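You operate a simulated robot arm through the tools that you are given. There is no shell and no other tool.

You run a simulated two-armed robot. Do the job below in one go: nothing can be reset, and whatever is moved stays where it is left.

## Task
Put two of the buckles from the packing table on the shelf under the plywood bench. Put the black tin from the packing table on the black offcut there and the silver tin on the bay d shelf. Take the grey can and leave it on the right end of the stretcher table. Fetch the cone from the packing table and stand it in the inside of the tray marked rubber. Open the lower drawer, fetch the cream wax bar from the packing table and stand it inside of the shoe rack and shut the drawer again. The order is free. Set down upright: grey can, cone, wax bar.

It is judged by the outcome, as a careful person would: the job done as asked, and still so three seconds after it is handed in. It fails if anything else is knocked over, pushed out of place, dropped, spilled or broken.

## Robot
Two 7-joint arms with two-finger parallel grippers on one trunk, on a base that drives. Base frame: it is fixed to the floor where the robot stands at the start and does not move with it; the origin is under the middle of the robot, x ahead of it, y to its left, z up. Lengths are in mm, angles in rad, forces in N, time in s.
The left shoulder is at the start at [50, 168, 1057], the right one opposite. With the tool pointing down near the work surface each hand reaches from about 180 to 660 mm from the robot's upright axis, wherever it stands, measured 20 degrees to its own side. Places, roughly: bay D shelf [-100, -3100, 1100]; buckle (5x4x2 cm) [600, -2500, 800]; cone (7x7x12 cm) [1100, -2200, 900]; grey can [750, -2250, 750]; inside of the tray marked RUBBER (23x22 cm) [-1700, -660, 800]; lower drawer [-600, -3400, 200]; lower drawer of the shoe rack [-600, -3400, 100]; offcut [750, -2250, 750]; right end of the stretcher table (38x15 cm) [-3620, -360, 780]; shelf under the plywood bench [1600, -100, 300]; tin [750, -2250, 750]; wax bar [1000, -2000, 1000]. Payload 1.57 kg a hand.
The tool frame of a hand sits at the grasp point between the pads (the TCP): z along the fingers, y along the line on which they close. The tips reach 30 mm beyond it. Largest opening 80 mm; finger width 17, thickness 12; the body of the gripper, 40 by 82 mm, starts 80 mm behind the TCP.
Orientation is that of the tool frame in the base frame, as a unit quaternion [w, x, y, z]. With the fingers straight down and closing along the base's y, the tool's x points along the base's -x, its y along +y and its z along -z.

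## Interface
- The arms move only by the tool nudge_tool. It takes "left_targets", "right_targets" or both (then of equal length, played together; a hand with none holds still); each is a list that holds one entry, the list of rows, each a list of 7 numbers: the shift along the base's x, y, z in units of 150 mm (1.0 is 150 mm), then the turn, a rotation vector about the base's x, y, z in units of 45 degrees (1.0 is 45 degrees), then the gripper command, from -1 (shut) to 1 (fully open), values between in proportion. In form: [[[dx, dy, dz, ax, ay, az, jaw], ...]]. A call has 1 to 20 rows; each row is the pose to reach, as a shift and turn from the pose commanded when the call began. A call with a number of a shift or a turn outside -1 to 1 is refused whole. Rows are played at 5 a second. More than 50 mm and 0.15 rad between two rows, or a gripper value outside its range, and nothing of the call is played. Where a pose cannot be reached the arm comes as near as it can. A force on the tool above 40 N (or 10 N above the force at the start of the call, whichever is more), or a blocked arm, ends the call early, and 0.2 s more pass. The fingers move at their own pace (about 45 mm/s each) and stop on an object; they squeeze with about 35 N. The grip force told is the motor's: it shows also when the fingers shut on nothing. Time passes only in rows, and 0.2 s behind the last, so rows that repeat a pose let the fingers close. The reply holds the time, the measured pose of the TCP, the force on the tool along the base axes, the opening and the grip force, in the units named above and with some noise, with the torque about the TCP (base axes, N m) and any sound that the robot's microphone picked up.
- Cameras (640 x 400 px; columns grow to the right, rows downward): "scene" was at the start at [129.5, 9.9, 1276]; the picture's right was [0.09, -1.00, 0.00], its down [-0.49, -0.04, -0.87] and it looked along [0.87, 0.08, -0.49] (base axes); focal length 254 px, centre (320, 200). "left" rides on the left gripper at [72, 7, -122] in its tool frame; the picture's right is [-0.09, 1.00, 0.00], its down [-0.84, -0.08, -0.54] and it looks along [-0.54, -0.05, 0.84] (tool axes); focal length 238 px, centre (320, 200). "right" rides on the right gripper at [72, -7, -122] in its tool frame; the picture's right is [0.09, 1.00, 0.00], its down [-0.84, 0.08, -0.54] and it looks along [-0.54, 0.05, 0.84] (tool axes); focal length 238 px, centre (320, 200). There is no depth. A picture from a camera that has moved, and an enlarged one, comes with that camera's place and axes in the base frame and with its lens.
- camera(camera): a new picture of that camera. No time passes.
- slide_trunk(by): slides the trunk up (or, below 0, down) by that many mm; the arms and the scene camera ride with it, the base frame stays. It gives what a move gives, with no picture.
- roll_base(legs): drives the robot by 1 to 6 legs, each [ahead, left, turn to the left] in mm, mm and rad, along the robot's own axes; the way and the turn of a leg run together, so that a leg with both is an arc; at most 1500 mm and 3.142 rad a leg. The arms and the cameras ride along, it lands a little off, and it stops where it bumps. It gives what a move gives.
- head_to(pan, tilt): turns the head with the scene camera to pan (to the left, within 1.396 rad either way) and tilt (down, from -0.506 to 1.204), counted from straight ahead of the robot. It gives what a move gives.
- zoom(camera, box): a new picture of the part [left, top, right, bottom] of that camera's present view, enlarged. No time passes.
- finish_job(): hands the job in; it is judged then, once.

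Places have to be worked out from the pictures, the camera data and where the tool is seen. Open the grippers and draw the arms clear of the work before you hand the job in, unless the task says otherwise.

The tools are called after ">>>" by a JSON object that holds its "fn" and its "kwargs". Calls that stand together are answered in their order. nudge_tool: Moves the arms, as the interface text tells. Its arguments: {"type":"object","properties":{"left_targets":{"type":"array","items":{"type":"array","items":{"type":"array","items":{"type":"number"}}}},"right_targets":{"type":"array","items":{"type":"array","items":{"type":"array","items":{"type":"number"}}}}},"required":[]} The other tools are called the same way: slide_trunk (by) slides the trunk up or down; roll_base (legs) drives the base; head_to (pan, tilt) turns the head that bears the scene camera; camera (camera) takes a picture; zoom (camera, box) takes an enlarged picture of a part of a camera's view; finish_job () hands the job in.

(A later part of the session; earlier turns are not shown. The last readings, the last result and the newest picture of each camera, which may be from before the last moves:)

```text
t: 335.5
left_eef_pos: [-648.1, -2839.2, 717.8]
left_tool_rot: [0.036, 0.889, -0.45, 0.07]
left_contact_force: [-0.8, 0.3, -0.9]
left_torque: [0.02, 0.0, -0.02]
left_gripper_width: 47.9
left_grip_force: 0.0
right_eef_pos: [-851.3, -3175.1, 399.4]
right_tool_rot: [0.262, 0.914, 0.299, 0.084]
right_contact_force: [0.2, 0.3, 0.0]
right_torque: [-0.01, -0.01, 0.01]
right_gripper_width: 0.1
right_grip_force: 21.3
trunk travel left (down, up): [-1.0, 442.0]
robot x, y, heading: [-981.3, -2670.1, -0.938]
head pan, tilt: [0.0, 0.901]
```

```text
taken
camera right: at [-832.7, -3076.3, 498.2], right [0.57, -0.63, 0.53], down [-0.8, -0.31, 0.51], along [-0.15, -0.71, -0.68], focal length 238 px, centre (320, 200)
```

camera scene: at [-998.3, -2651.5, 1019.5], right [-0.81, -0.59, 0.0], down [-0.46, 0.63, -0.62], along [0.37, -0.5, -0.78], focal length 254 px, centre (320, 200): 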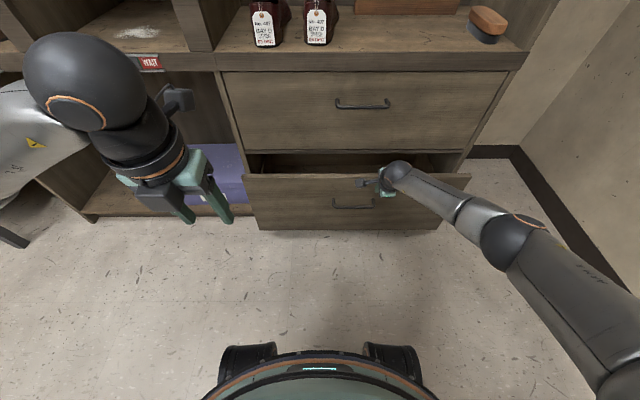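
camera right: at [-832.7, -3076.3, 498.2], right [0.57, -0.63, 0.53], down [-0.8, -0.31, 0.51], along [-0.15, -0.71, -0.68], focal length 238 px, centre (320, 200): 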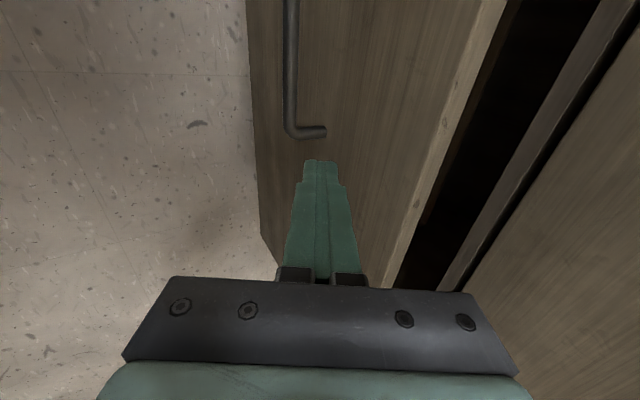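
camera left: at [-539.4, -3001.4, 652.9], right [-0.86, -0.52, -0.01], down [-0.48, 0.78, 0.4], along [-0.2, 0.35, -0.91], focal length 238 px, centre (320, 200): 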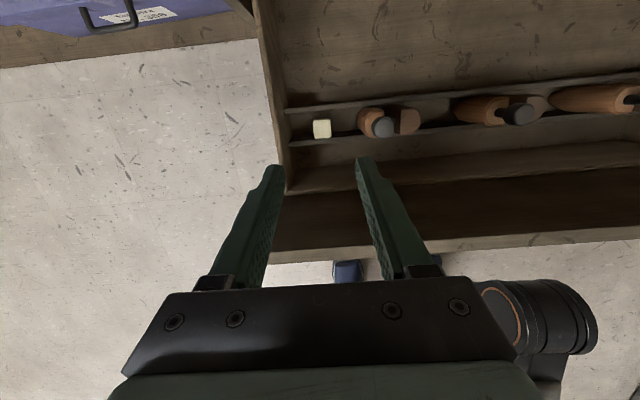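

Contact is about 34 mm ahead. I push on slowly, 126 mm in all.

>>> {"fn": "nudge_tool", "kwargs": {"right_targets": [[[0.0276, -0.0376, 0, 0, 0, 0, -1], [0.0552, -0.0752, 0, 0, 0, 0, -1], [0.0828, -0.1129, 0, 0, 0, 0, -1], [0.1104, -0.1505, 0, 0, 0, 0, -1], [0.138, -0.1881, 0, 0, 0, 0, -1], [0.1656, -0.2257, 0, 0, 0, 0, -1], [0.1932, -0.2634, 0, 0, 0, 0, -1], [0.2209, -0.301, 0, 0, 0, 0, -1], [0.2485, -0.3386, 0, 0, 0, 0, -1], [0.2761, -0.3762, 0, 0, 0, 0, -1], [0.3037, -0.4139, 0, 0, 0, 0, -1], [0.3313, -0.4515, 0, 0, 0, 0, -1], [0.3589, -0.4891, 0, 0, 0, 0, -1], [0.3865, -0.5267, 0, 0, 0, 0, -1], [0.4141, -0.5643, 0, 0, 0, 0, -1], [0.4417, -0.602, 0, 0, 0, 0, -1], [0.4693, -0.6396, 0, 0, 0, 0, -1], [0.4969, -0.6772, 0, 0, 0, 0, -1]]]}}

>>> {"fn": "camera", "kwargs": {"camera": "right"}}

>>> {"fn": "camera", "kwargs": {"camera": "scene"}}

```text
t: 339.3
left_eef_pos: [-649.0, -2838.4, 715.5]
left_tool_rot: [0.035, 0.89, -0.45, 0.07]
left_contact_force: [0.0, -0.1, 0.0]
left_torque: [0.0, -0.01, 0.0]
left_gripper_width: 48.1
left_grip_force: 0.1
right_eef_pos: [-775.8, -3276.9, 399.9]
right_tool_rot: [0.262, 0.914, 0.299, 0.083]
right_contact_force: [0.4, 0.9, -0.1]
right_torque: [0.02, -0.01, -0.02]
right_gripper_width: 0.1
right_grip_force: 21.1
trunk travel left (down, up): [-1.0, 442.0]
robot x, y, heading: [-981.8, -2676.4, -0.935]
head pan, tilt: [0.0, 0.901]
```

```text
taken
camera right: at [-757.7, -3177.8, 498.2], right [0.58, -0.63, 0.53], down [-0.8, -0.31, 0.51], along [-0.15, -0.71, -0.68], focal length 238 px, centre (320, 200)
```

right: 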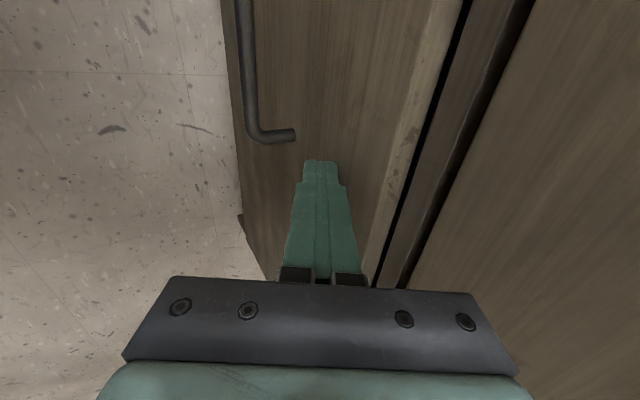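

```text
taken
camera scene: at [-915.9, -2763.6, 1019.5], right [-0.81, -0.59, 0.0], down [-0.46, 0.63, -0.62], along [0.37, -0.5, -0.78], focal length 254 px, centre (320, 200)
```

scene: 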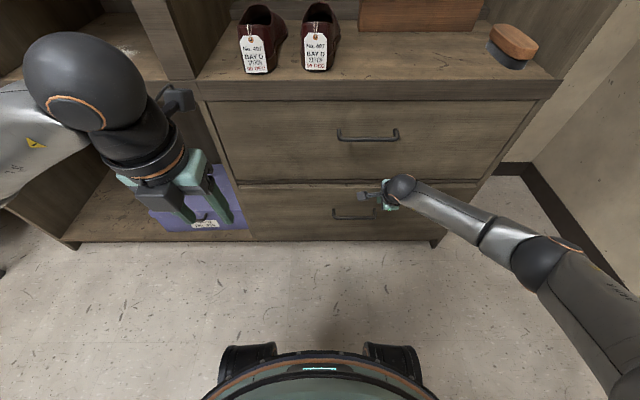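

Nearly shut. I continue with 2 mm steps and watch the force.

>>> {"fn": "nudge_tool", "kwargs": {"right_targets": [[[0.008, -0.011, 0, 0, 0, 0, -1], [0.016, -0.022, 0, 0, 0, 0, -1], [0.024, -0.032, 0, 0, 0, 0, -1], [0.032, -0.043, 0, 0, 0, 0, -1]]]}}

>>> {"fn": "nudge_tool", "kwargs": {"right_targets": [[[0.008, -0.011, 0, 0, 0, 0, -1], [0.016, -0.022, 0, 0, 0, 0, -1]]]}}

>>> {"fn": "camera", "kwargs": {"camera": "right"}}

```text
t: 340.3
left_eef_pos: [-648.6, -2839.2, 715.8]
left_tool_rot: [0.035, 0.89, -0.45, 0.07]
left_contact_force: [-1.0, -0.4, -0.3]
left_torque: [0.03, -0.02, -0.01]
left_gripper_width: 48.3
left_grip_force: 0.1
right_eef_pos: [-771.3, -3283.6, 399.3]
right_tool_rot: [0.263, 0.914, 0.298, 0.084]
right_contact_force: [0.4, 0.9, 0.8]
right_torque: [0.0, -0.03, -0.02]
right_gripper_width: 0.0
right_grip_force: 21.6
trunk travel left (down, up): [-1.0, 442.0]
robot x, y, heading: [-984.9, -2672.5, -0.935]
head pan, tilt: [0.0, 0.901]
```

```text
t: 340.9
left_eef_pos: [-649.6, -2839.5, 716.9]
left_tool_rot: [0.035, 0.889, -0.451, 0.071]
left_contact_force: [0.7, -0.4, 0.5]
left_torque: [-0.01, -0.04, 0.0]
left_gripper_width: 48.2
left_grip_force: 0.0
right_eef_pos: [-769.8, -3285.5, 399.5]
right_tool_rot: [0.262, 0.914, 0.299, 0.082]
right_contact_force: [-7.5, 8.8, 6.1]
right_torque: [0.07, 0.07, 0.04]
right_gripper_width: 0.0
right_grip_force: 21.3
trunk travel left (down, up): [-1.0, 442.0]
robot x, y, heading: [-987.6, -2669.6, -0.936]
head pan, tilt: [0.0, 0.901]
```

```text
taken
camera right: at [-751.4, -3187.0, 498.0], right [0.58, -0.63, 0.53], down [-0.8, -0.31, 0.51], along [-0.15, -0.71, -0.68], focal length 238 px, centre (320, 200)
```

right: 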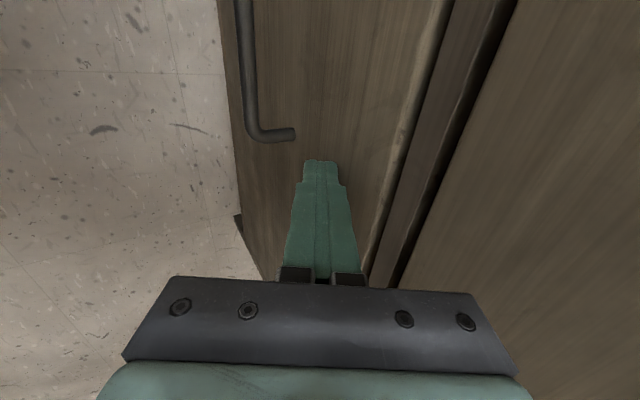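

The force jumped to about 11 N: the drawer is shut. I withdraw the right hand and confirm by picture.

>>> {"fn": "nudge_tool", "kwargs": {"right_targets": [[[-0.05, 0.07, 0, 0, 0, 0, -1], [-0.15, 0.2, 0, 0, 0, 0, -1], [-0.3, 0.4, 0, 0, 0, 0, -1], [-0.45, 0.6, 0.1, 0, 0, 0, -1], [-0.6, 0.8, 0.3, 0, 0, 0, -1], [-0.7, 0.9, 0.55, 0, 0, 0, -1]]]}}

>>> {"fn": "roll_base", "kwargs": {"legs": [[-350, 0, 0]]}}

>>> {"fn": "camera", "kwargs": {"camera": "scene"}}

```text
t: 342.3
left_eef_pos: [-649.0, -2840.0, 715.4]
left_tool_rot: [0.035, 0.889, -0.45, 0.071]
left_contact_force: [0.3, 0.0, -0.3]
left_torque: [0.01, -0.01, 0.04]
left_gripper_width: 47.8
left_grip_force: 0.1
right_eef_pos: [-874.4, -3152.6, 481.4]
right_tool_rot: [0.262, 0.914, 0.299, 0.081]
right_contact_force: [-0.3, 0.5, -0.1]
right_torque: [0.02, -0.01, 0.02]
right_gripper_width: 0.0
right_grip_force: 20.6
trunk travel left (down, up): [-1.0, 442.0]
robot x, y, heading: [-983.6, -2671.4, -0.938]
head pan, tilt: [0.0, 0.901]
```

```text
t: 344.6
left_eef_pos: [-857.6, -2554.9, 715.8]
left_tool_rot: [0.036, 0.89, -0.45, 0.07]
left_contact_force: [-0.2, -0.3, 0.7]
left_torque: [0.01, -0.02, -0.03]
left_gripper_width: 47.8
left_grip_force: 0.1
right_eef_pos: [-1084.6, -2867.7, 480.8]
right_tool_rot: [0.262, 0.914, 0.299, 0.083]
right_contact_force: [0.7, -0.6, 0.3]
right_torque: [-0.02, 0.02, 0.0]
right_gripper_width: 0.2
right_grip_force: 21.6
trunk travel left (down, up): [-1.0, 442.0]
robot x, y, heading: [-1196.8, -2385.9, -0.934]
head pan, tilt: [0.0, 0.901]
```

```text
taken
camera scene: at [-1125.0, -2479.4, 1019.5], right [-0.81, -0.59, 0.0], down [-0.46, 0.63, -0.62], along [0.37, -0.5, -0.78], focal length 254 px, centre (320, 200)
```

scene: 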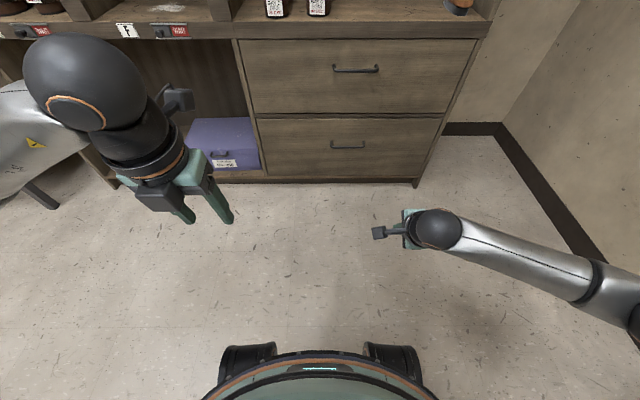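

Drawer shut, unit as before. Now I raise the trunk and turn both hands back to their normal orientation for the next pick-ups.

>>> {"fn": "slide_trunk", "kwargs": {"by": 225}}

>>> {"fn": "nudge_tool", "kwargs": {"left_targets": [[[0, 0, 0.1, 0.08, 0.06, 0, 1], [0, 0, 0.2, 0.161, 0.118, 0, 1], [0, 0, 0.3, 0.161, 0.118, 0, 1], [0, 0, 0.4, 0.161, 0.118, 0, 1], [0, 0, 0.5, 0.161, 0.118, 0, 1], [0, 0, 0.6, 0.161, 0.118, 0, 1]]], "right_targets": [[[0, 0, 0.15, -0.051, 0.072, 0.141, 0], [0, 0, 0.3, -0.103, 0.144, 0.283, 0], [0, 0, 0.45, -0.155, 0.216, 0.424, 0], [0, 0, 0.6, -0.206, 0.289, 0.565, 0], [0, 0, 0.8, -0.2575, 0.361, 0.707, 0], [0, 0, 1.0, -0.309, 0.433, 0.848, 0]]]}}

>>> {"fn": "nudge_tool", "kwargs": {"left_targets": [[[0, 0, 0, 0, 0, -0.17, 1], [0, 0, 0, 0, 0, -0.34, 1], [0, 0, 0, 0, 0, -0.51, 1], [0, 0, 0, 0, 0, -0.68, 1], [0, 0, 0, 0, 0, -0.85, 1], [0, 0, 0, 0, 0, -1.0, 1]]], "right_targets": [[[0, 0, 0.1, -0.051, 0.072, 0.141, 1], [0, 0, 0.3, -0.103, 0.144, 0.283, 1], [0, 0, 0.45, -0.155, 0.216, 0.424, 1], [0, 0, 0.6, -0.206, 0.289, 0.565, 1], [0, 0, 0.8, -0.2575, 0.361, 0.707, 1], [0, 0, 0.95, -0.309, 0.433, 0.848, 1]]]}}

>>> {"fn": "nudge_tool", "kwargs": {"left_targets": [[[0, 0, 0, 0, 0, -0.17, 1], [0, 0, 0, 0, 0, -0.34, 1], [0, 0, 0, 0, 0, -0.51, 1], [0, 0, 0, 0, 0, -0.68, 1], [0, 0, 0, 0, 0, -0.85, 1], [0, 0, 0, 0, 0, -1.0, 1]]]}}

>>> {"fn": "nudge_tool", "kwargs": {"left_targets": [[[0, 0, 0, 0, 0, -0.17, 1], [0, 0, 0, 0, 0, -0.34, 1], [0, 0, 0, 0, 0, -0.51, 1], [0, 0, 0, 0, 0, -0.68, 1], [0, 0, 0, 0, 0, -0.85, 1], [0, 0, 0, 0, 0, -1.0, 1]]]}}

>>> {"fn": "nudge_tool", "kwargs": {"left_targets": [[[0, 0, 0, 0, 0, -0.17, 1], [0, 0, 0, 0, 0, -0.34, 1], [0, 0, 0, 0, 0, -0.51, 1], [0, 0, 0, 0, 0, -0.68, 1], [0, 0, 0, 0, 0, -0.85, 1], [0, 0, 0, 0, 0, -1.0, 1]]]}}

```text
t: 346.9
left_eef_pos: [-858.6, -2555.7, 940.0]
left_tool_rot: [0.035, 0.89, -0.45, 0.071]
left_contact_force: [0.1, -0.6, -0.6]
left_torque: [-0.01, 0.01, 0.04]
left_gripper_width: 47.8
left_grip_force: 0.1
right_eef_pos: [-1084.2, -2868.7, 705.3]
right_tool_rot: [0.263, 0.913, 0.3, 0.083]
right_contact_force: [-0.6, 0.2, -0.8]
right_torque: [-0.03, 0.01, 0.0]
right_gripper_width: 0.0
right_grip_force: 21.1
trunk travel left (down, up): [-226.0, 217.0]
robot x, y, heading: [-1191.4, -2389.2, -0.935]
head pan, tilt: [0.0, 0.901]
```

```text
t: 348.3
left_eef_pos: [-858.7, -2555.2, 1031.1]
left_tool_rot: [0.0, 0.893, -0.451, 0.0]
left_contact_force: [0.1, -0.5, 0.0]
left_torque: [0.04, 0.02, 0.0]
left_gripper_width: 80.1
left_grip_force: 0.1
right_eef_pos: [-1084.1, -2867.7, 856.1]
right_tool_rot: [0.274, 0.729, 0.627, -0.026]
right_contact_force: [-0.4, 0.1, -0.7]
right_torque: [-0.02, 0.04, 0.0]
right_gripper_width: 40.1
right_grip_force: 0.1
trunk travel left (down, up): [-226.0, 217.0]
robot x, y, heading: [-1195.2, -2390.6, -0.937]
head pan, tilt: [0.0, 0.901]
```

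```text
t: 349.7
left_eef_pos: [-857.9, -2555.6, 1031.4]
left_tool_rot: [0.0, -0.651, 0.759, 0.0]
left_contact_force: [0.6, 0.8, -0.3]
left_torque: [0.01, -0.03, 0.0]
left_gripper_width: 79.9
left_grip_force: 0.0
right_eef_pos: [-1083.2, -2868.1, 999.6]
right_tool_rot: [0.243, 0.434, 0.858, -0.129]
right_contact_force: [0.4, 0.1, -0.3]
right_torque: [-0.01, 0.0, 0.02]
right_gripper_width: 79.8
right_grip_force: 0.0
trunk travel left (down, up): [-226.0, 217.0]
robot x, y, heading: [-1192.8, -2387.3, -0.934]
head pan, tilt: [0.0, 0.901]
```

```text
t: 351.1
left_eef_pos: [-857.3, -2556.1, 1031.0]
left_tool_rot: [-0.001, -0.31, 0.951, 0.0]
left_contact_force: [0.1, -0.3, -0.5]
left_torque: [0.0, 0.02, -0.02]
left_gripper_width: 79.9
left_grip_force: 0.0
right_eef_pos: [-1083.9, -2867.8, 999.3]
right_tool_rot: [0.243, 0.435, 0.857, -0.129]
right_contact_force: [0.4, -0.4, -0.5]
right_torque: [-0.01, 0.01, 0.03]
right_gripper_width: 80.2
right_grip_force: 0.1
trunk travel left (down, up): [-226.0, 217.0]
robot x, y, heading: [-1192.1, -2387.8, -0.935]
head pan, tilt: [0.0, 0.901]
```

```text
t: 352.5
left_eef_pos: [-858.2, -2555.6, 1031.7]
left_tool_rot: [0.0, 0.077, 0.997, 0.0]
left_contact_force: [0.0, -0.6, 0.1]
left_torque: [-0.03, 0.0, -0.04]
left_gripper_width: 79.9
left_grip_force: 0.0
right_eef_pos: [-1083.6, -2868.4, 999.9]
right_tool_rot: [0.244, 0.434, 0.858, -0.128]
right_contact_force: [-0.6, 0.5, 0.6]
right_torque: [0.02, -0.02, 0.01]
right_gripper_width: 80.2
right_grip_force: 0.0
trunk travel left (down, up): [-226.0, 217.0]
robot x, y, heading: [-1190.2, -2392.2, -0.938]
head pan, tilt: [0.0, 0.901]
```

```text
t: 353.9
left_eef_pos: [-856.7, -2556.0, 1031.8]
left_tool_rot: [0.0, 0.452, 0.892, 0.0]
left_contact_force: [-0.2, 0.2, -1.0]
left_torque: [-0.02, 0.0, -0.01]
left_gripper_width: 80.4
left_grip_force: 0.1
right_eef_pos: [-1083.4, -2868.5, 999.5]
right_tool_rot: [0.245, 0.433, 0.858, -0.129]
right_contact_force: [0.1, -0.6, -0.4]
right_torque: [0.02, 0.0, 0.02]
right_gripper_width: 80.1
right_grip_force: 0.0
trunk travel left (down, up): [-226.0, 217.0]
robot x, y, heading: [-1193.3, -2388.3, -0.933]
head pan, tilt: [0.0, 0.901]
```

Both hands are in normal attitude. I drive back to the packing table for the cone and the grey can.

>>> {"fn": "roll_base", "kwargs": {"legs": [[0, 900, -0.002], [0, 854, -0.002], [470, 0, 0]]}}

>>> {"fn": "head_to", "kwargs": {"pan": 0.0, "tilt": 0.65}}

>>> {"fn": "camera", "kwargs": {"camera": "scene"}}

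>>> {"fn": "camera", "kwargs": {"camera": "left"}}

>>> {"fn": "camera", "kwargs": {"camera": "right"}}

```text
t: 372.1
left_eef_pos: [832.7, -1868.9, 1031.1]
left_tool_rot: [0.001, 0.447, 0.894, 0.001]
left_contact_force: [0.1, 0.9, -0.8]
left_torque: [0.01, 0.01, 0.03]
left_gripper_width: 79.8
left_grip_force: 0.0
right_eef_pos: [608.8, -2183.8, 998.4]
right_tool_rot: [0.244, 0.43, 0.86, -0.127]
right_contact_force: [-0.5, 0.6, -0.5]
right_torque: [0.01, 0.01, 0.0]
right_gripper_width: 79.8
right_grip_force: 0.0
trunk travel left (down, up): [-226.0, 217.0]
robot x, y, heading: [496.2, -1699.8, -0.928]
head pan, tilt: [0.0, 0.901]
```

```text
t: 372.9
left_eef_pos: [833.0, -1868.7, 1031.3]
left_tool_rot: [0.0, 0.447, 0.894, 0.001]
left_contact_force: [-1.2, -0.3, -0.2]
left_torque: [0.02, 0.03, -0.01]
left_gripper_width: 80.1
left_grip_force: 0.0
right_eef_pos: [608.9, -2184.6, 998.8]
right_tool_rot: [0.244, 0.43, 0.86, -0.127]
right_contact_force: [-0.3, 0.0, 0.6]
right_torque: [-0.01, 0.04, -0.01]
right_gripper_width: 79.8
right_grip_force: 0.3
trunk travel left (down, up): [-226.0, 217.0]
robot x, y, heading: [491.7, -1707.3, -0.931]
head pan, tilt: [0.0, 0.649]
```

```text
taken
camera scene: at [570.8, -1804.7, 1265.0], right [-0.8, -0.6, 0.0], down [-0.36, 0.48, -0.8], along [0.48, -0.64, -0.61], focal length 254 px, centre (320, 200)
```

scene: 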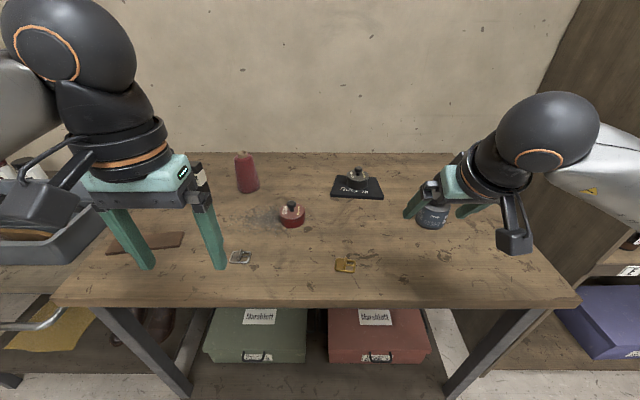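

```text
taken
camera left: at [795.2, -1807.9, 1152.6], right [0.85, 0.52, 0.0], down [0.44, -0.72, 0.54], along [0.28, -0.46, -0.84], focal length 238 px, centre (320, 200)
```

left: 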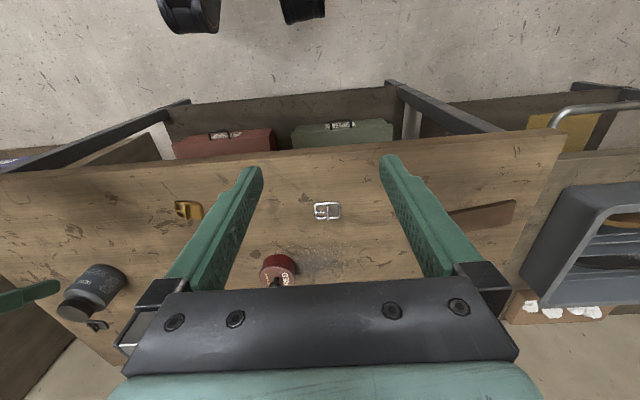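

```text
taken
camera right: at [530.1, -2086.7, 1063.8], right [0.75, 0.66, -0.06], down [0.32, -0.29, 0.9], along [0.58, -0.7, -0.43], focal length 238 px, centre (320, 200)
```

right: 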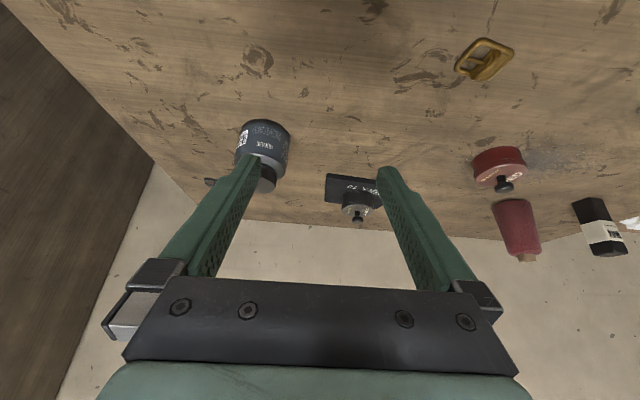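

The grease can triangulates to (639,-2337), top z≈926, body about 70 mm wide. I move the right hand above it and check the centring.

>>> {"fn": "nudge_tool", "kwargs": {"right_targets": [[[0.04, -0.22, 0, 0, 0, 0, 1], [0.08, -0.44, 0, 0, 0, 0, 1], [0.12, -0.66, 0, 0, 0, 0, 1], [0.16, -0.85, 0, 0, 0, 0, 1], [0.183, -0.99, 0, 0, 0, 0, 1], [0.183, -0.99, 0, 0, 0, 0, 1]]]}}

>>> {"fn": "camera", "kwargs": {"camera": "right"}}

>>> {"fn": "zoom", "kwargs": {"camera": "scene", "box": [360, 110, 560, 260]}}

```text
t: 374.2
left_eef_pos: [831.6, -1869.4, 1030.1]
left_tool_rot: [0.0, 0.447, 0.895, -0.001]
left_contact_force: [0.3, 0.4, -0.3]
left_torque: [-0.01, 0.0, 0.01]
left_gripper_width: 79.8
left_grip_force: 0.1
right_eef_pos: [637.0, -2332.6, 998.1]
right_tool_rot: [0.244, 0.429, 0.86, -0.129]
right_contact_force: [0.4, 0.3, -0.1]
right_torque: [0.03, 0.03, -0.04]
right_gripper_width: 79.8
right_grip_force: 0.1
trunk travel left (down, up): [-226.0, 217.0]
robot x, y, heading: [492.1, -1707.2, -0.928]
head pan, tilt: [0.0, 0.649]
```

```text
taken
camera right: at [558.3, -2235.6, 1063.8], right [0.75, 0.66, -0.06], down [0.32, -0.29, 0.9], along [0.58, -0.7, -0.43], focal length 238 px, centre (320, 200)
```

right: 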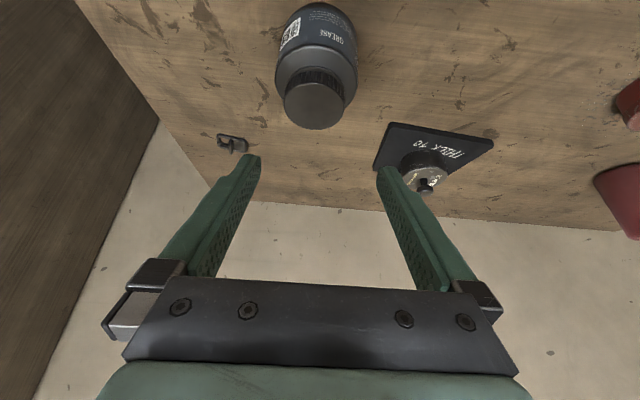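

```text
2.67 times, centred on (460, 185) of scene
camera zoom: at [570.8, -1804.7, 1265.0], right [-0.8, -0.6, 0.0], down [-0.36, 0.48, -0.8], along [0.48, -0.64, -0.6], focal length 678 px, centre (-53, 240)
```

zoom: 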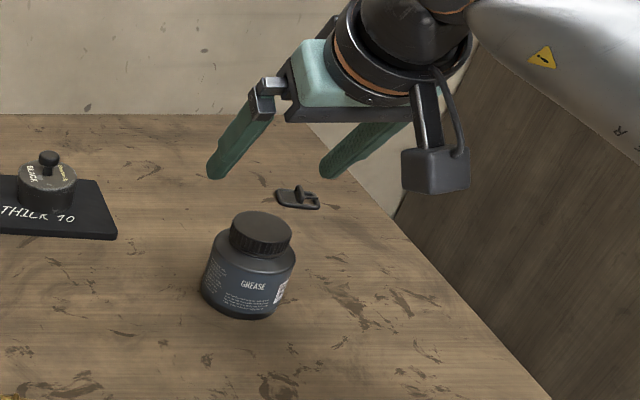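

The can sits 7 mm right of the hand's middle plane; I correct that and descend halfway, then check again.

>>> {"fn": "nudge_tool", "kwargs": {"right_targets": [[[-0.039, -0.029, -0.1, 0, 0, 0, 1], [-0.039, -0.029, -0.25, 0, 0, 0, 1], [-0.039, -0.029, -0.4, 0, 0, 0, 1], [-0.039, -0.029, -0.4, 0, 0, 0, 1]]]}}

>>> {"fn": "camera", "kwargs": {"camera": "right"}}

>>> {"fn": "zoom", "kwargs": {"camera": "scene", "box": [360, 110, 560, 260]}}

```text
t: 375.2
left_eef_pos: [832.2, -1869.5, 1030.8]
left_tool_rot: [0.0, 0.447, 0.895, 0.0]
left_contact_force: [0.0, -1.1, 0.1]
left_torque: [0.01, 0.0, 0.0]
left_gripper_width: 79.8
left_grip_force: 0.0
right_eef_pos: [631.7, -2336.2, 938.2]
right_tool_rot: [0.245, 0.429, 0.86, -0.127]
right_contact_force: [-0.2, 0.1, 0.9]
right_torque: [0.0, 0.01, 0.04]
right_gripper_width: 80.0
right_grip_force: 0.0
trunk travel left (down, up): [-226.0, 217.0]
robot x, y, heading: [495.8, -1708.1, -0.925]
head pan, tilt: [0.0, 0.649]
```

```text
taken
camera right: at [552.3, -2239.2, 1003.1], right [0.75, 0.66, -0.06], down [0.32, -0.29, 0.9], along [0.58, -0.7, -0.43], focal length 238 px, centre (320, 200)
```

right: 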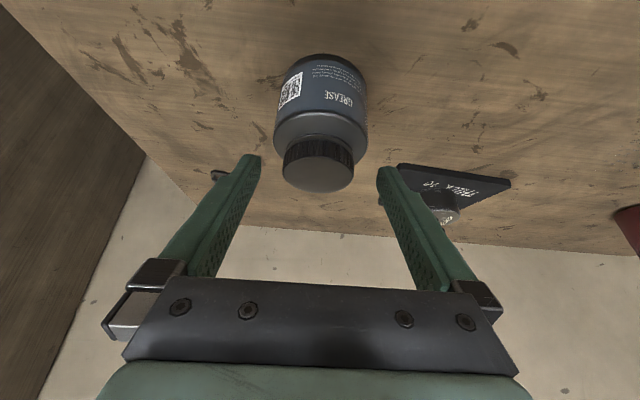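

```text
2.67 times, centred on (460, 185) of scene
camera zoom: at [570.9, -1804.7, 1265.0], right [-0.8, -0.6, 0.0], down [-0.36, 0.48, -0.8], along [0.48, -0.64, -0.6], focal length 678 px, centre (-53, 240)
```

zoom: 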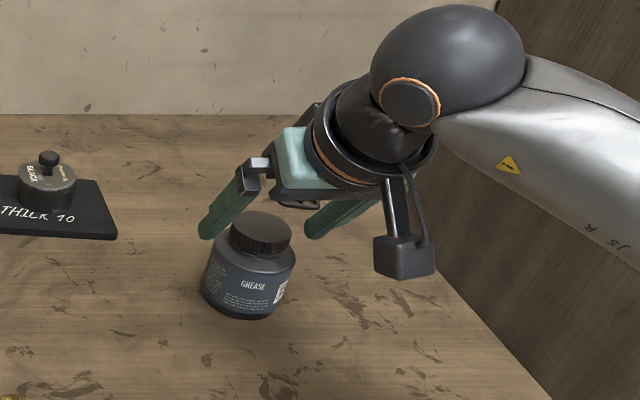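

Centred within 2 mm. I descend to TCP z 886 and close on the can's body.

>>> {"fn": "nudge_tool", "kwargs": {"right_targets": [[[-0.008, -0.006, -0.1, 0, 0, 0, 1], [-0.008, -0.006, -0.2, 0, 0, 0, 1], [-0.008, -0.006, -0.3, 0, 0, 0, 1], [-0.008, -0.006, -0.35, 0, 0, 0, 1], [-0.008, -0.006, -0.35, 0, 0, 0, 1]]]}}

>>> {"fn": "camera", "kwargs": {"camera": "right"}}

>>> {"fn": "zoom", "kwargs": {"camera": "scene", "box": [360, 110, 560, 260]}}

```text
t: 376.4
left_eef_pos: [832.0, -1868.1, 1031.8]
left_tool_rot: [0.0, 0.447, 0.895, 0.0]
left_contact_force: [0.0, -0.7, 0.1]
left_torque: [0.04, 0.02, 0.0]
left_gripper_width: 79.8
left_grip_force: 0.2
right_eef_pos: [629.8, -2337.3, 885.5]
right_tool_rot: [0.245, 0.43, 0.86, -0.127]
right_contact_force: [0.6, -0.5, -0.4]
right_torque: [0.01, 0.0, -0.01]
right_gripper_width: 80.3
right_grip_force: 0.1
trunk travel left (down, up): [-226.0, 217.0]
robot x, y, heading: [495.4, -1705.5, -0.93]
head pan, tilt: [0.0, 0.649]
```

```text
taken
camera right: at [550.5, -2240.6, 951.1], right [0.75, 0.66, -0.06], down [0.32, -0.29, 0.9], along [0.58, -0.7, -0.43], focal length 238 px, centre (320, 200)
```

right: 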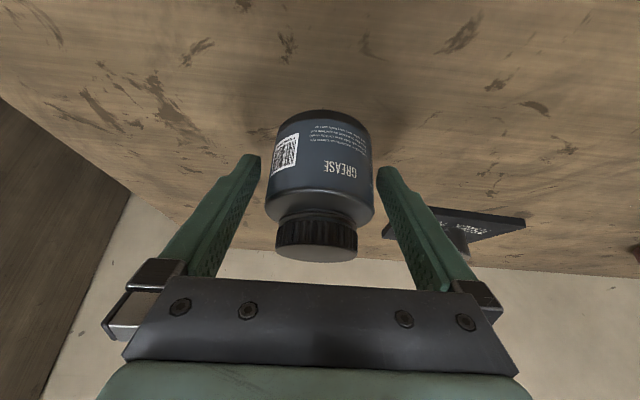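

```text
2.67 times, centred on (460, 185) of scene
camera zoom: at [570.9, -1804.7, 1265.0], right [-0.8, -0.6, 0.0], down [-0.36, 0.48, -0.8], along [0.48, -0.64, -0.6], focal length 678 px, centre (-53, 240)
```

zoom: 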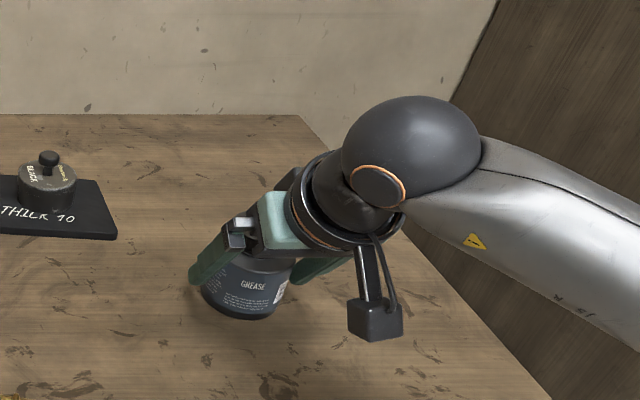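

The can's body is between the fingers, evenly. I close and lift slightly.

>>> {"fn": "nudge_tool", "kwargs": {"right_targets": [[[0, 0, 0, 0, 0, 0, 0.5], [0, 0, 0, 0, 0, 0, -0.2], [0, 0, 0, 0, 0, 0, -1], [0, 0, 0, 0, 0, 0, -1], [0, 0, 0, 0, 0, 0, -1], [0, 0, 0.04, 0, 0, 0, -1], [0, 0, 0.1, 0, 0, 0, -1], [0, 0, 0.1, 0, 0, 0, -1]]]}}

>>> {"fn": "camera", "kwargs": {"camera": "right"}}

>>> {"fn": "zoom", "kwargs": {"camera": "scene", "box": [360, 110, 560, 260]}}

```text
t: 378.2
left_eef_pos: [833.1, -1869.7, 1031.2]
left_tool_rot: [0.0, 0.446, 0.895, 0.0]
left_contact_force: [-1.1, 0.1, 1.3]
left_torque: [-0.05, 0.0, 0.01]
left_gripper_width: 80.0
left_grip_force: 0.1
right_eef_pos: [629.5, -2337.6, 901.3]
right_tool_rot: [0.244, 0.431, 0.859, -0.128]
right_contact_force: [0.3, 0.3, -2.7]
right_torque: [0.01, 0.02, 0.02]
right_gripper_width: 65.6
right_grip_force: 35.2
trunk travel left (down, up): [-226.0, 217.0]
robot x, y, heading: [492.7, -1704.4, -0.926]
head pan, tilt: [0.0, 0.649]
```

```text
taken
camera right: at [550.4, -2240.8, 966.3], right [0.75, 0.66, -0.06], down [0.32, -0.29, 0.9], along [0.58, -0.7, -0.43], focal length 238 px, centre (320, 200)
```

right: 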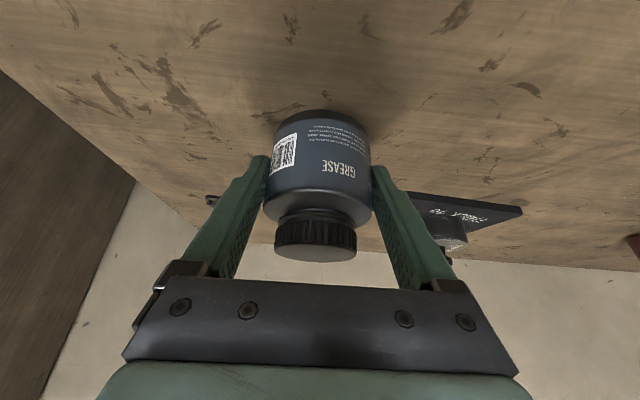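

```text
2.67 times, centred on (460, 185) of scene
camera zoom: at [570.9, -1805.0, 1265.0], right [-0.8, -0.6, 0.0], down [-0.36, 0.48, -0.8], along [0.48, -0.64, -0.6], focal length 678 px, centre (-53, 240)
```

zoom: 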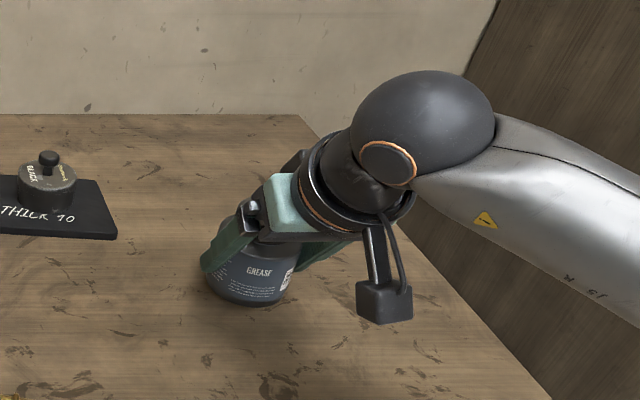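

The can is held securely (65.6 mm). I raise and pull it back a bit, creep 78 mm nearer, and bring the tilted left hand toward the cone near (1131,-2175).

>>> {"fn": "nudge_tool", "kwargs": {"right_targets": [[[0, 0, 0.15, 0, 0, 0, -1], [0, 0, 0.35, 0, 0, 0, -1], [-0.08, 0.11, 0.55, 0, 0, 0, -1], [-0.2, 0.27, 0.7, 0, 0, 0, -1], [-0.33, 0.45, 0.75, 0, 0, 0, -1], [-0.45, 0.62, 0.75, 0, 0, 0, -1]]], "left_targets": [[[0, 0, 0, -0.09, -0.067, 0, 1], [0, 0, 0, -0.18, -0.134, 0, 1], [0, 0, 0, -0.27, -0.2, 0, 1], [0, 0, 0, -0.36, -0.267, 0, 1], [0, 0, 0, -0.45, -0.333, 0, 1], [0, 0, 0, -0.533, -0.4, 0, 1]]]}}

>>> {"fn": "roll_base", "kwargs": {"legs": [[78, 0, 0]]}}

>>> {"fn": "nudge_tool", "kwargs": {"left_targets": [[[0.2, -0.19, 0, 0, 0, 0, 1], [0.4, -0.38, 0, 0, 0, 0, 1], [0.6, -0.57, 0, 0, 0, 0, 1], [0.8, -0.76, 0, 0, 0, 0, 1], [1.0, -0.95, 0, 0, 0, 0, 1]]]}}

>>> {"fn": "camera", "kwargs": {"camera": "left"}}

>>> {"fn": "camera", "kwargs": {"camera": "scene"}}

```text
t: 379.6
left_eef_pos: [831.9, -1870.0, 1031.2]
left_tool_rot: [0.233, 0.431, 0.864, -0.117]
left_contact_force: [0.4, -0.6, 0.0]
left_torque: [0.0, 0.04, -0.02]
left_gripper_width: 80.1
left_grip_force: 0.0
right_eef_pos: [560.5, -2243.5, 1013.1]
right_tool_rot: [0.244, 0.43, 0.86, -0.127]
right_contact_force: [-0.1, -0.4, -3.0]
right_torque: [0.04, 0.01, 0.01]
right_gripper_width: 65.2
right_grip_force: 35.1
trunk travel left (down, up): [-226.0, 217.0]
robot x, y, heading: [497.1, -1705.5, -0.931]
head pan, tilt: [0.0, 0.649]
```

```text
t: 380.7
left_eef_pos: [880.3, -1933.4, 1031.7]
left_tool_rot: [0.23, 0.431, 0.865, -0.116]
left_contact_force: [0.1, 0.4, -0.4]
left_torque: [0.01, 0.02, -0.03]
left_gripper_width: 80.1
left_grip_force: 0.1
right_eef_pos: [609.1, -2307.4, 1013.2]
right_tool_rot: [0.245, 0.429, 0.86, -0.127]
right_contact_force: [-0.5, -0.4, -2.1]
right_torque: [0.09, 0.08, -0.01]
right_gripper_width: 65.6
right_grip_force: 35.0
trunk travel left (down, up): [-226.0, 217.0]
robot x, y, heading: [543.8, -1765.9, -0.924]
head pan, tilt: [0.0, 0.649]
```

```text
t: 381.9
left_eef_pos: [1030.2, -2075.4, 1031.5]
left_tool_rot: [0.231, 0.432, 0.864, -0.116]
left_contact_force: [-0.7, 0.9, -0.3]
left_torque: [-0.02, -0.04, 0.02]
left_gripper_width: 80.0
left_grip_force: 0.0
right_eef_pos: [609.3, -2307.3, 1013.1]
right_tool_rot: [0.244, 0.43, 0.859, -0.129]
right_contact_force: [0.6, 0.2, -2.3]
right_torque: [0.01, 0.02, 0.01]
right_gripper_width: 65.6
right_grip_force: 35.3
trunk travel left (down, up): [-226.0, 217.0]
robot x, y, heading: [546.9, -1766.7, -0.925]
head pan, tilt: [0.0, 0.649]
```

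```text
taken
camera left: at [962.2, -1973.6, 1100.9], right [0.84, 0.53, 0.05], down [0.21, -0.41, 0.89], along [0.49, -0.74, -0.46], focal length 238 px, centre (320, 200)
```

left: 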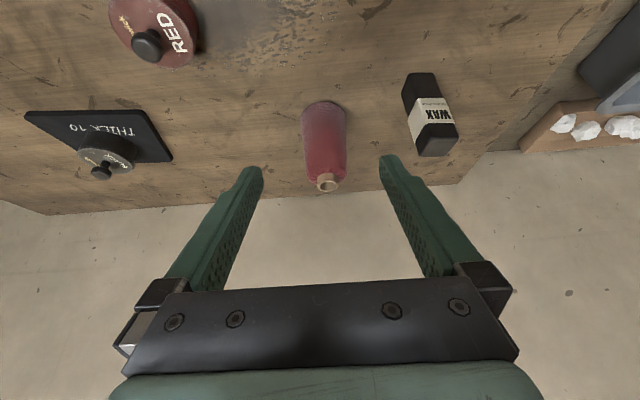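

```text
taken
camera scene: at [618.5, -1868.2, 1264.9], right [-0.8, -0.6, 0.0], down [-0.36, 0.48, -0.8], along [0.48, -0.64, -0.6], focal length 254 px, centre (320, 200)
```

scene: 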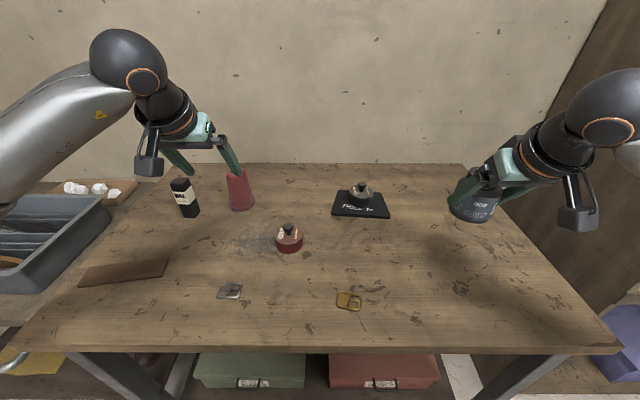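

The cone stands at about (1112,-2177), top z≈945. I move the hand above it and verify.

>>> {"fn": "nudge_tool", "kwargs": {"left_targets": [[[0.14, -0.17, 0, 0, 0, 0, 1], [0.27, -0.34, 0, 0, 0, 0, 1], [0.4, -0.5, 0, 0, 0, 0, 1], [0.524, -0.648, 0, 0, 0, 0, 1], [0.524, -0.648, -0.1, 0, 0, 0, 1], [0.524, -0.648, -0.2, 0, 0, 0, 1], [0.524, -0.648, -0.25, 0, 0, 0, 1]]]}}

>>> {"fn": "camera", "kwargs": {"camera": "left"}}

>>> {"fn": "zoom", "kwargs": {"camera": "scene", "box": [130, 90, 350, 250]}}

```text
t: 383.5
left_eef_pos: [1109.0, -2172.0, 993.9]
left_tool_rot: [0.231, 0.431, 0.864, -0.116]
left_contact_force: [0.4, 0.6, 0.3]
left_torque: [0.0, 0.04, -0.04]
left_gripper_width: 79.9
left_grip_force: 0.1
right_eef_pos: [609.2, -2305.9, 1013.3]
right_tool_rot: [0.244, 0.43, 0.86, -0.127]
right_contact_force: [-0.2, 0.6, -2.1]
right_torque: [0.02, 0.01, -0.01]
right_gripper_width: 65.6
right_grip_force: 34.8
trunk travel left (down, up): [-226.0, 217.0]
robot x, y, heading: [545.7, -1767.1, -0.927]
head pan, tilt: [0.0, 0.649]
```

```text
taken
camera left: at [1041.0, -2069.8, 1062.8], right [0.84, 0.53, 0.04], down [0.21, -0.41, 0.89], along [0.49, -0.74, -0.46], focal length 238 px, centre (320, 200)
```

left: 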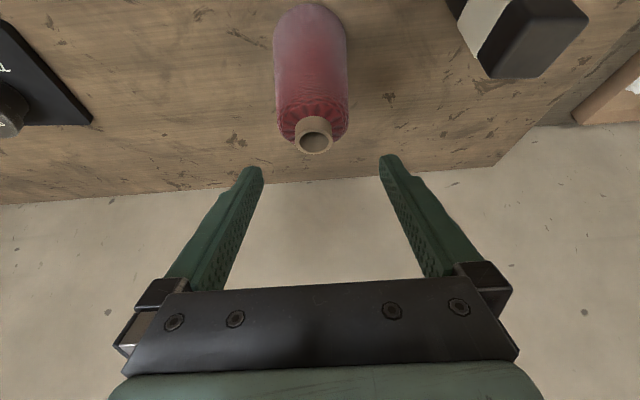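

```text
2.50 times, centred on (240, 170) of scene
camera zoom: at [618.4, -1868.0, 1265.0], right [-0.8, -0.6, 0.0], down [-0.36, 0.48, -0.8], along [0.48, -0.64, -0.6], focal length 636 px, centre (520, 275)
```

zoom: 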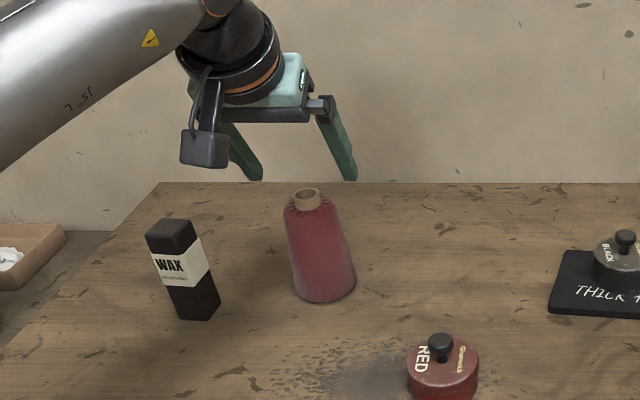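

The cone is centred within about 2 mm. I descend to TCP z 900.

>>> {"fn": "nudge_tool", "kwargs": {"left_targets": [[[-0.011, -0.008, -0.12, 0, 0, 0, 1], [-0.011, -0.008, -0.24, 0, 0, 0, 1], [-0.011, -0.008, -0.36, 0, 0, 0, 1], [-0.011, -0.008, -0.48, 0, 0, 0, 1], [-0.011, -0.008, -0.58, 0, 0, 0, 1], [-0.011, -0.008, -0.62, 0, 0, 0, 1], [-0.011, -0.008, -0.62, 0, 0, 0, 1]]]}}

>>> {"fn": "camera", "kwargs": {"camera": "left"}}

>>> {"fn": "zoom", "kwargs": {"camera": "scene", "box": [130, 90, 350, 250]}}

```text
t: 385.1
left_eef_pos: [1106.3, -2173.1, 900.9]
left_tool_rot: [0.232, 0.431, 0.864, -0.116]
left_contact_force: [-0.6, -0.5, 0.0]
left_torque: [0.0, 0.04, -0.01]
left_gripper_width: 80.0
left_grip_force: 0.0
right_eef_pos: [609.6, -2306.7, 1012.6]
right_tool_rot: [0.245, 0.43, 0.859, -0.128]
right_contact_force: [0.2, 0.0, -3.1]
right_torque: [0.03, 0.01, 0.0]
right_gripper_width: 65.4
right_grip_force: 35.3
trunk travel left (down, up): [-226.0, 217.0]
robot x, y, heading: [545.9, -1768.1, -0.926]
head pan, tilt: [0.0, 0.649]
```

```text
taken
camera left: at [1039.0, -2071.2, 969.5], right [0.84, 0.53, 0.05], down [0.21, -0.41, 0.89], along [0.49, -0.74, -0.46], focal length 238 px, centre (320, 200)
```

left: 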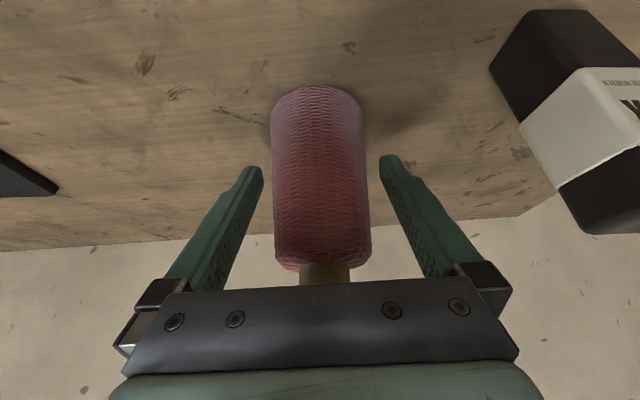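

```text
2.50 times, centred on (240, 170) of scene
camera zoom: at [618.4, -1867.9, 1265.0], right [-0.8, -0.6, 0.0], down [-0.36, 0.48, -0.8], along [0.48, -0.64, -0.6], focal length 636 px, centre (520, 275)
```

zoom: 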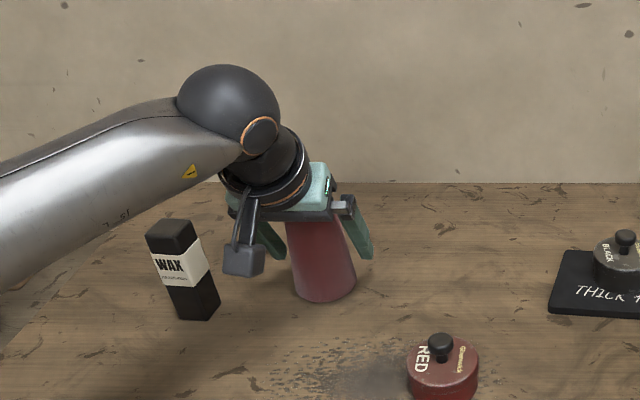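

The cone stands between the fingers. I close and lift a little.

>>> {"fn": "nudge_tool", "kwargs": {"left_targets": [[[0, 0, 0, 0, 0, 0, 0.5], [0, 0, 0, 0, 0, 0, -0.2], [0, 0, 0, 0, 0, 0, -1], [0, 0, 0, 0, 0, 0, -1], [0, 0, 0, 0, 0, 0, -1], [0, 0, 0.05, 0, 0, 0, -1], [0, 0, 0.12, 0, 0, 0, -1], [0, 0, 0.12, 0, 0, 0, -1]]]}}

>>> {"fn": "camera", "kwargs": {"camera": "left"}}

>>> {"fn": "zoom", "kwargs": {"camera": "scene", "box": [130, 90, 350, 250]}}

```text
t: 386.9
left_eef_pos: [1105.7, -2172.7, 918.4]
left_tool_rot: [0.231, 0.431, 0.865, -0.115]
left_contact_force: [0.1, -0.1, -2.0]
left_torque: [0.0, 0.01, 0.01]
left_gripper_width: 57.3
left_grip_force: 34.6
right_eef_pos: [609.5, -2307.5, 1012.7]
right_tool_rot: [0.245, 0.429, 0.86, -0.127]
right_contact_force: [0.2, 0.8, -3.5]
right_torque: [0.05, 0.04, -0.01]
right_gripper_width: 65.6
right_grip_force: 35.2
trunk travel left (down, up): [-226.0, 217.0]
robot x, y, heading: [539.5, -1767.0, -0.928]
head pan, tilt: [0.0, 0.649]
```

```text
taken
camera left: at [1038.8, -2071.2, 987.8], right [0.84, 0.53, 0.04], down [0.21, -0.41, 0.89], along [0.49, -0.74, -0.46], focal length 238 px, centre (320, 200)
```

left: 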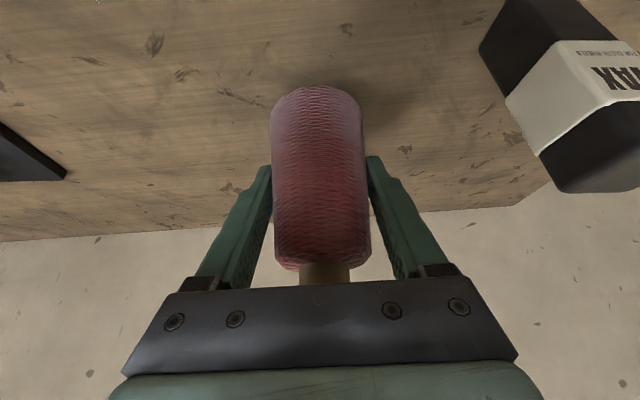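

```text
2.50 times, centred on (240, 170) of scene
camera zoom: at [618.5, -1868.1, 1265.0], right [-0.8, -0.6, 0.0], down [-0.36, 0.48, -0.8], along [0.48, -0.64, -0.6], focal length 636 px, centre (520, 275)
```

zoom: 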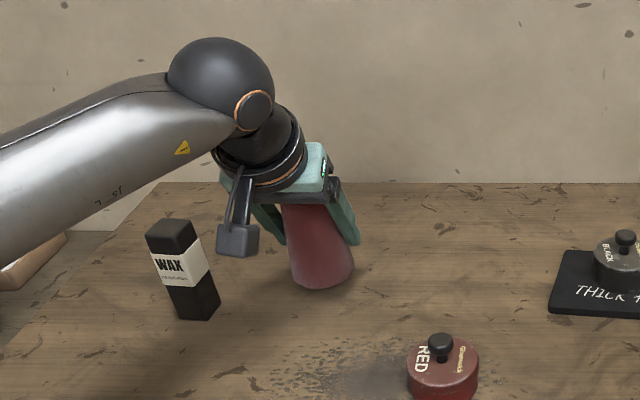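

The cone is held (57 mm). I raise it and draw it back toward me.

>>> {"fn": "nudge_tool", "kwargs": {"left_targets": [[[0, 0, 0.2, 0, 0, 0, -1], [0, 0, 0.45, 0, 0, 0, -1], [0, 0, 0.7, 0, 0, 0, -1], [-0.13, 0.18, 0.8, 0, 0, 0, -1], [-0.28, 0.38, 0.8, 0, 0, 0, -1], [-0.43, 0.58, 0.8, 0, 0, 0, -1], [-0.58, 0.79, 0.8, 0, 0, 0, -1], [-0.73, 0.99, 0.8, 0, 0, 0, -1]]]}}

>>> {"fn": "nudge_tool", "kwargs": {"left_targets": [[[-0.14, 0.19, 0, 0, 0, 0, -1], [-0.28, 0.38, 0, 0, 0, 0, -1], [-0.4, 0.54, 0, 0, 0, 0, -1]]]}}

>>> {"fn": "roll_base", "kwargs": {"legs": [[-500, 0, 0]]}}

>>> {"fn": "camera", "kwargs": {"camera": "scene"}}

```text
t: 388.7
left_eef_pos: [997.1, -2023.8, 1039.6]
left_tool_rot: [0.231, 0.431, 0.865, -0.116]
left_contact_force: [0.6, 1.1, -2.7]
left_torque: [0.02, -0.01, -0.04]
left_gripper_width: 57.6
left_grip_force: 34.8
right_eef_pos: [610.3, -2306.6, 1013.3]
right_tool_rot: [0.244, 0.43, 0.86, -0.128]
right_contact_force: [0.2, 0.1, -2.7]
right_torque: [0.07, 0.03, 0.01]
right_gripper_width: 65.4
right_grip_force: 35.1
trunk travel left (down, up): [-226.0, 217.0]
robot x, y, heading: [541.9, -1766.5, -0.924]
head pan, tilt: [0.0, 0.649]
```

```text
t: 389.5
left_eef_pos: [937.1, -1944.1, 1040.3]
left_tool_rot: [0.232, 0.431, 0.865, -0.115]
left_contact_force: [-0.5, -0.3, -1.8]
left_torque: [0.01, -0.01, 0.0]
left_gripper_width: 57.6
left_grip_force: 34.7
right_eef_pos: [609.1, -2305.9, 1012.5]
right_tool_rot: [0.245, 0.43, 0.86, -0.127]
right_contact_force: [0.5, -0.2, -2.7]
right_torque: [0.04, 0.02, -0.03]
right_gripper_width: 65.6
right_grip_force: 35.0
trunk travel left (down, up): [-226.0, 217.0]
robot x, y, heading: [543.8, -1770.0, -0.924]
head pan, tilt: [0.0, 0.649]
```

```text
t: 392.4
left_eef_pos: [639.4, -1547.0, 1038.8]
left_tool_rot: [0.231, 0.431, 0.864, -0.116]
left_contact_force: [0.0, 0.4, -2.5]
left_torque: [-0.01, 0.0, 0.02]
left_gripper_width: 57.3
left_grip_force: 35.0
right_eef_pos: [312.1, -1911.4, 1013.4]
right_tool_rot: [0.245, 0.429, 0.86, -0.127]
right_contact_force: [-0.6, 0.8, -2.3]
right_torque: [0.07, 0.01, -0.02]
right_gripper_width: 65.4
right_grip_force: 35.8
trunk travel left (down, up): [-226.0, 217.0]
robot x, y, heading: [243.7, -1368.8, -0.925]
head pan, tilt: [0.0, 0.649]
```

```text
taken
camera scene: at [319.8, -1471.8, 1265.0], right [-0.8, -0.6, 0.0], down [-0.37, 0.48, -0.8], along [0.48, -0.63, -0.6], focal length 254 px, centre (320, 200)
```

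scene: 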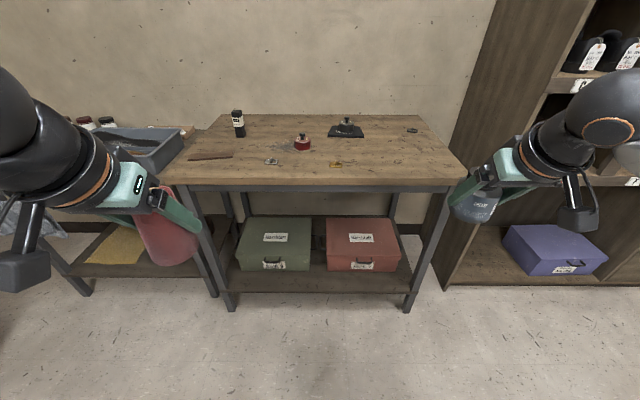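

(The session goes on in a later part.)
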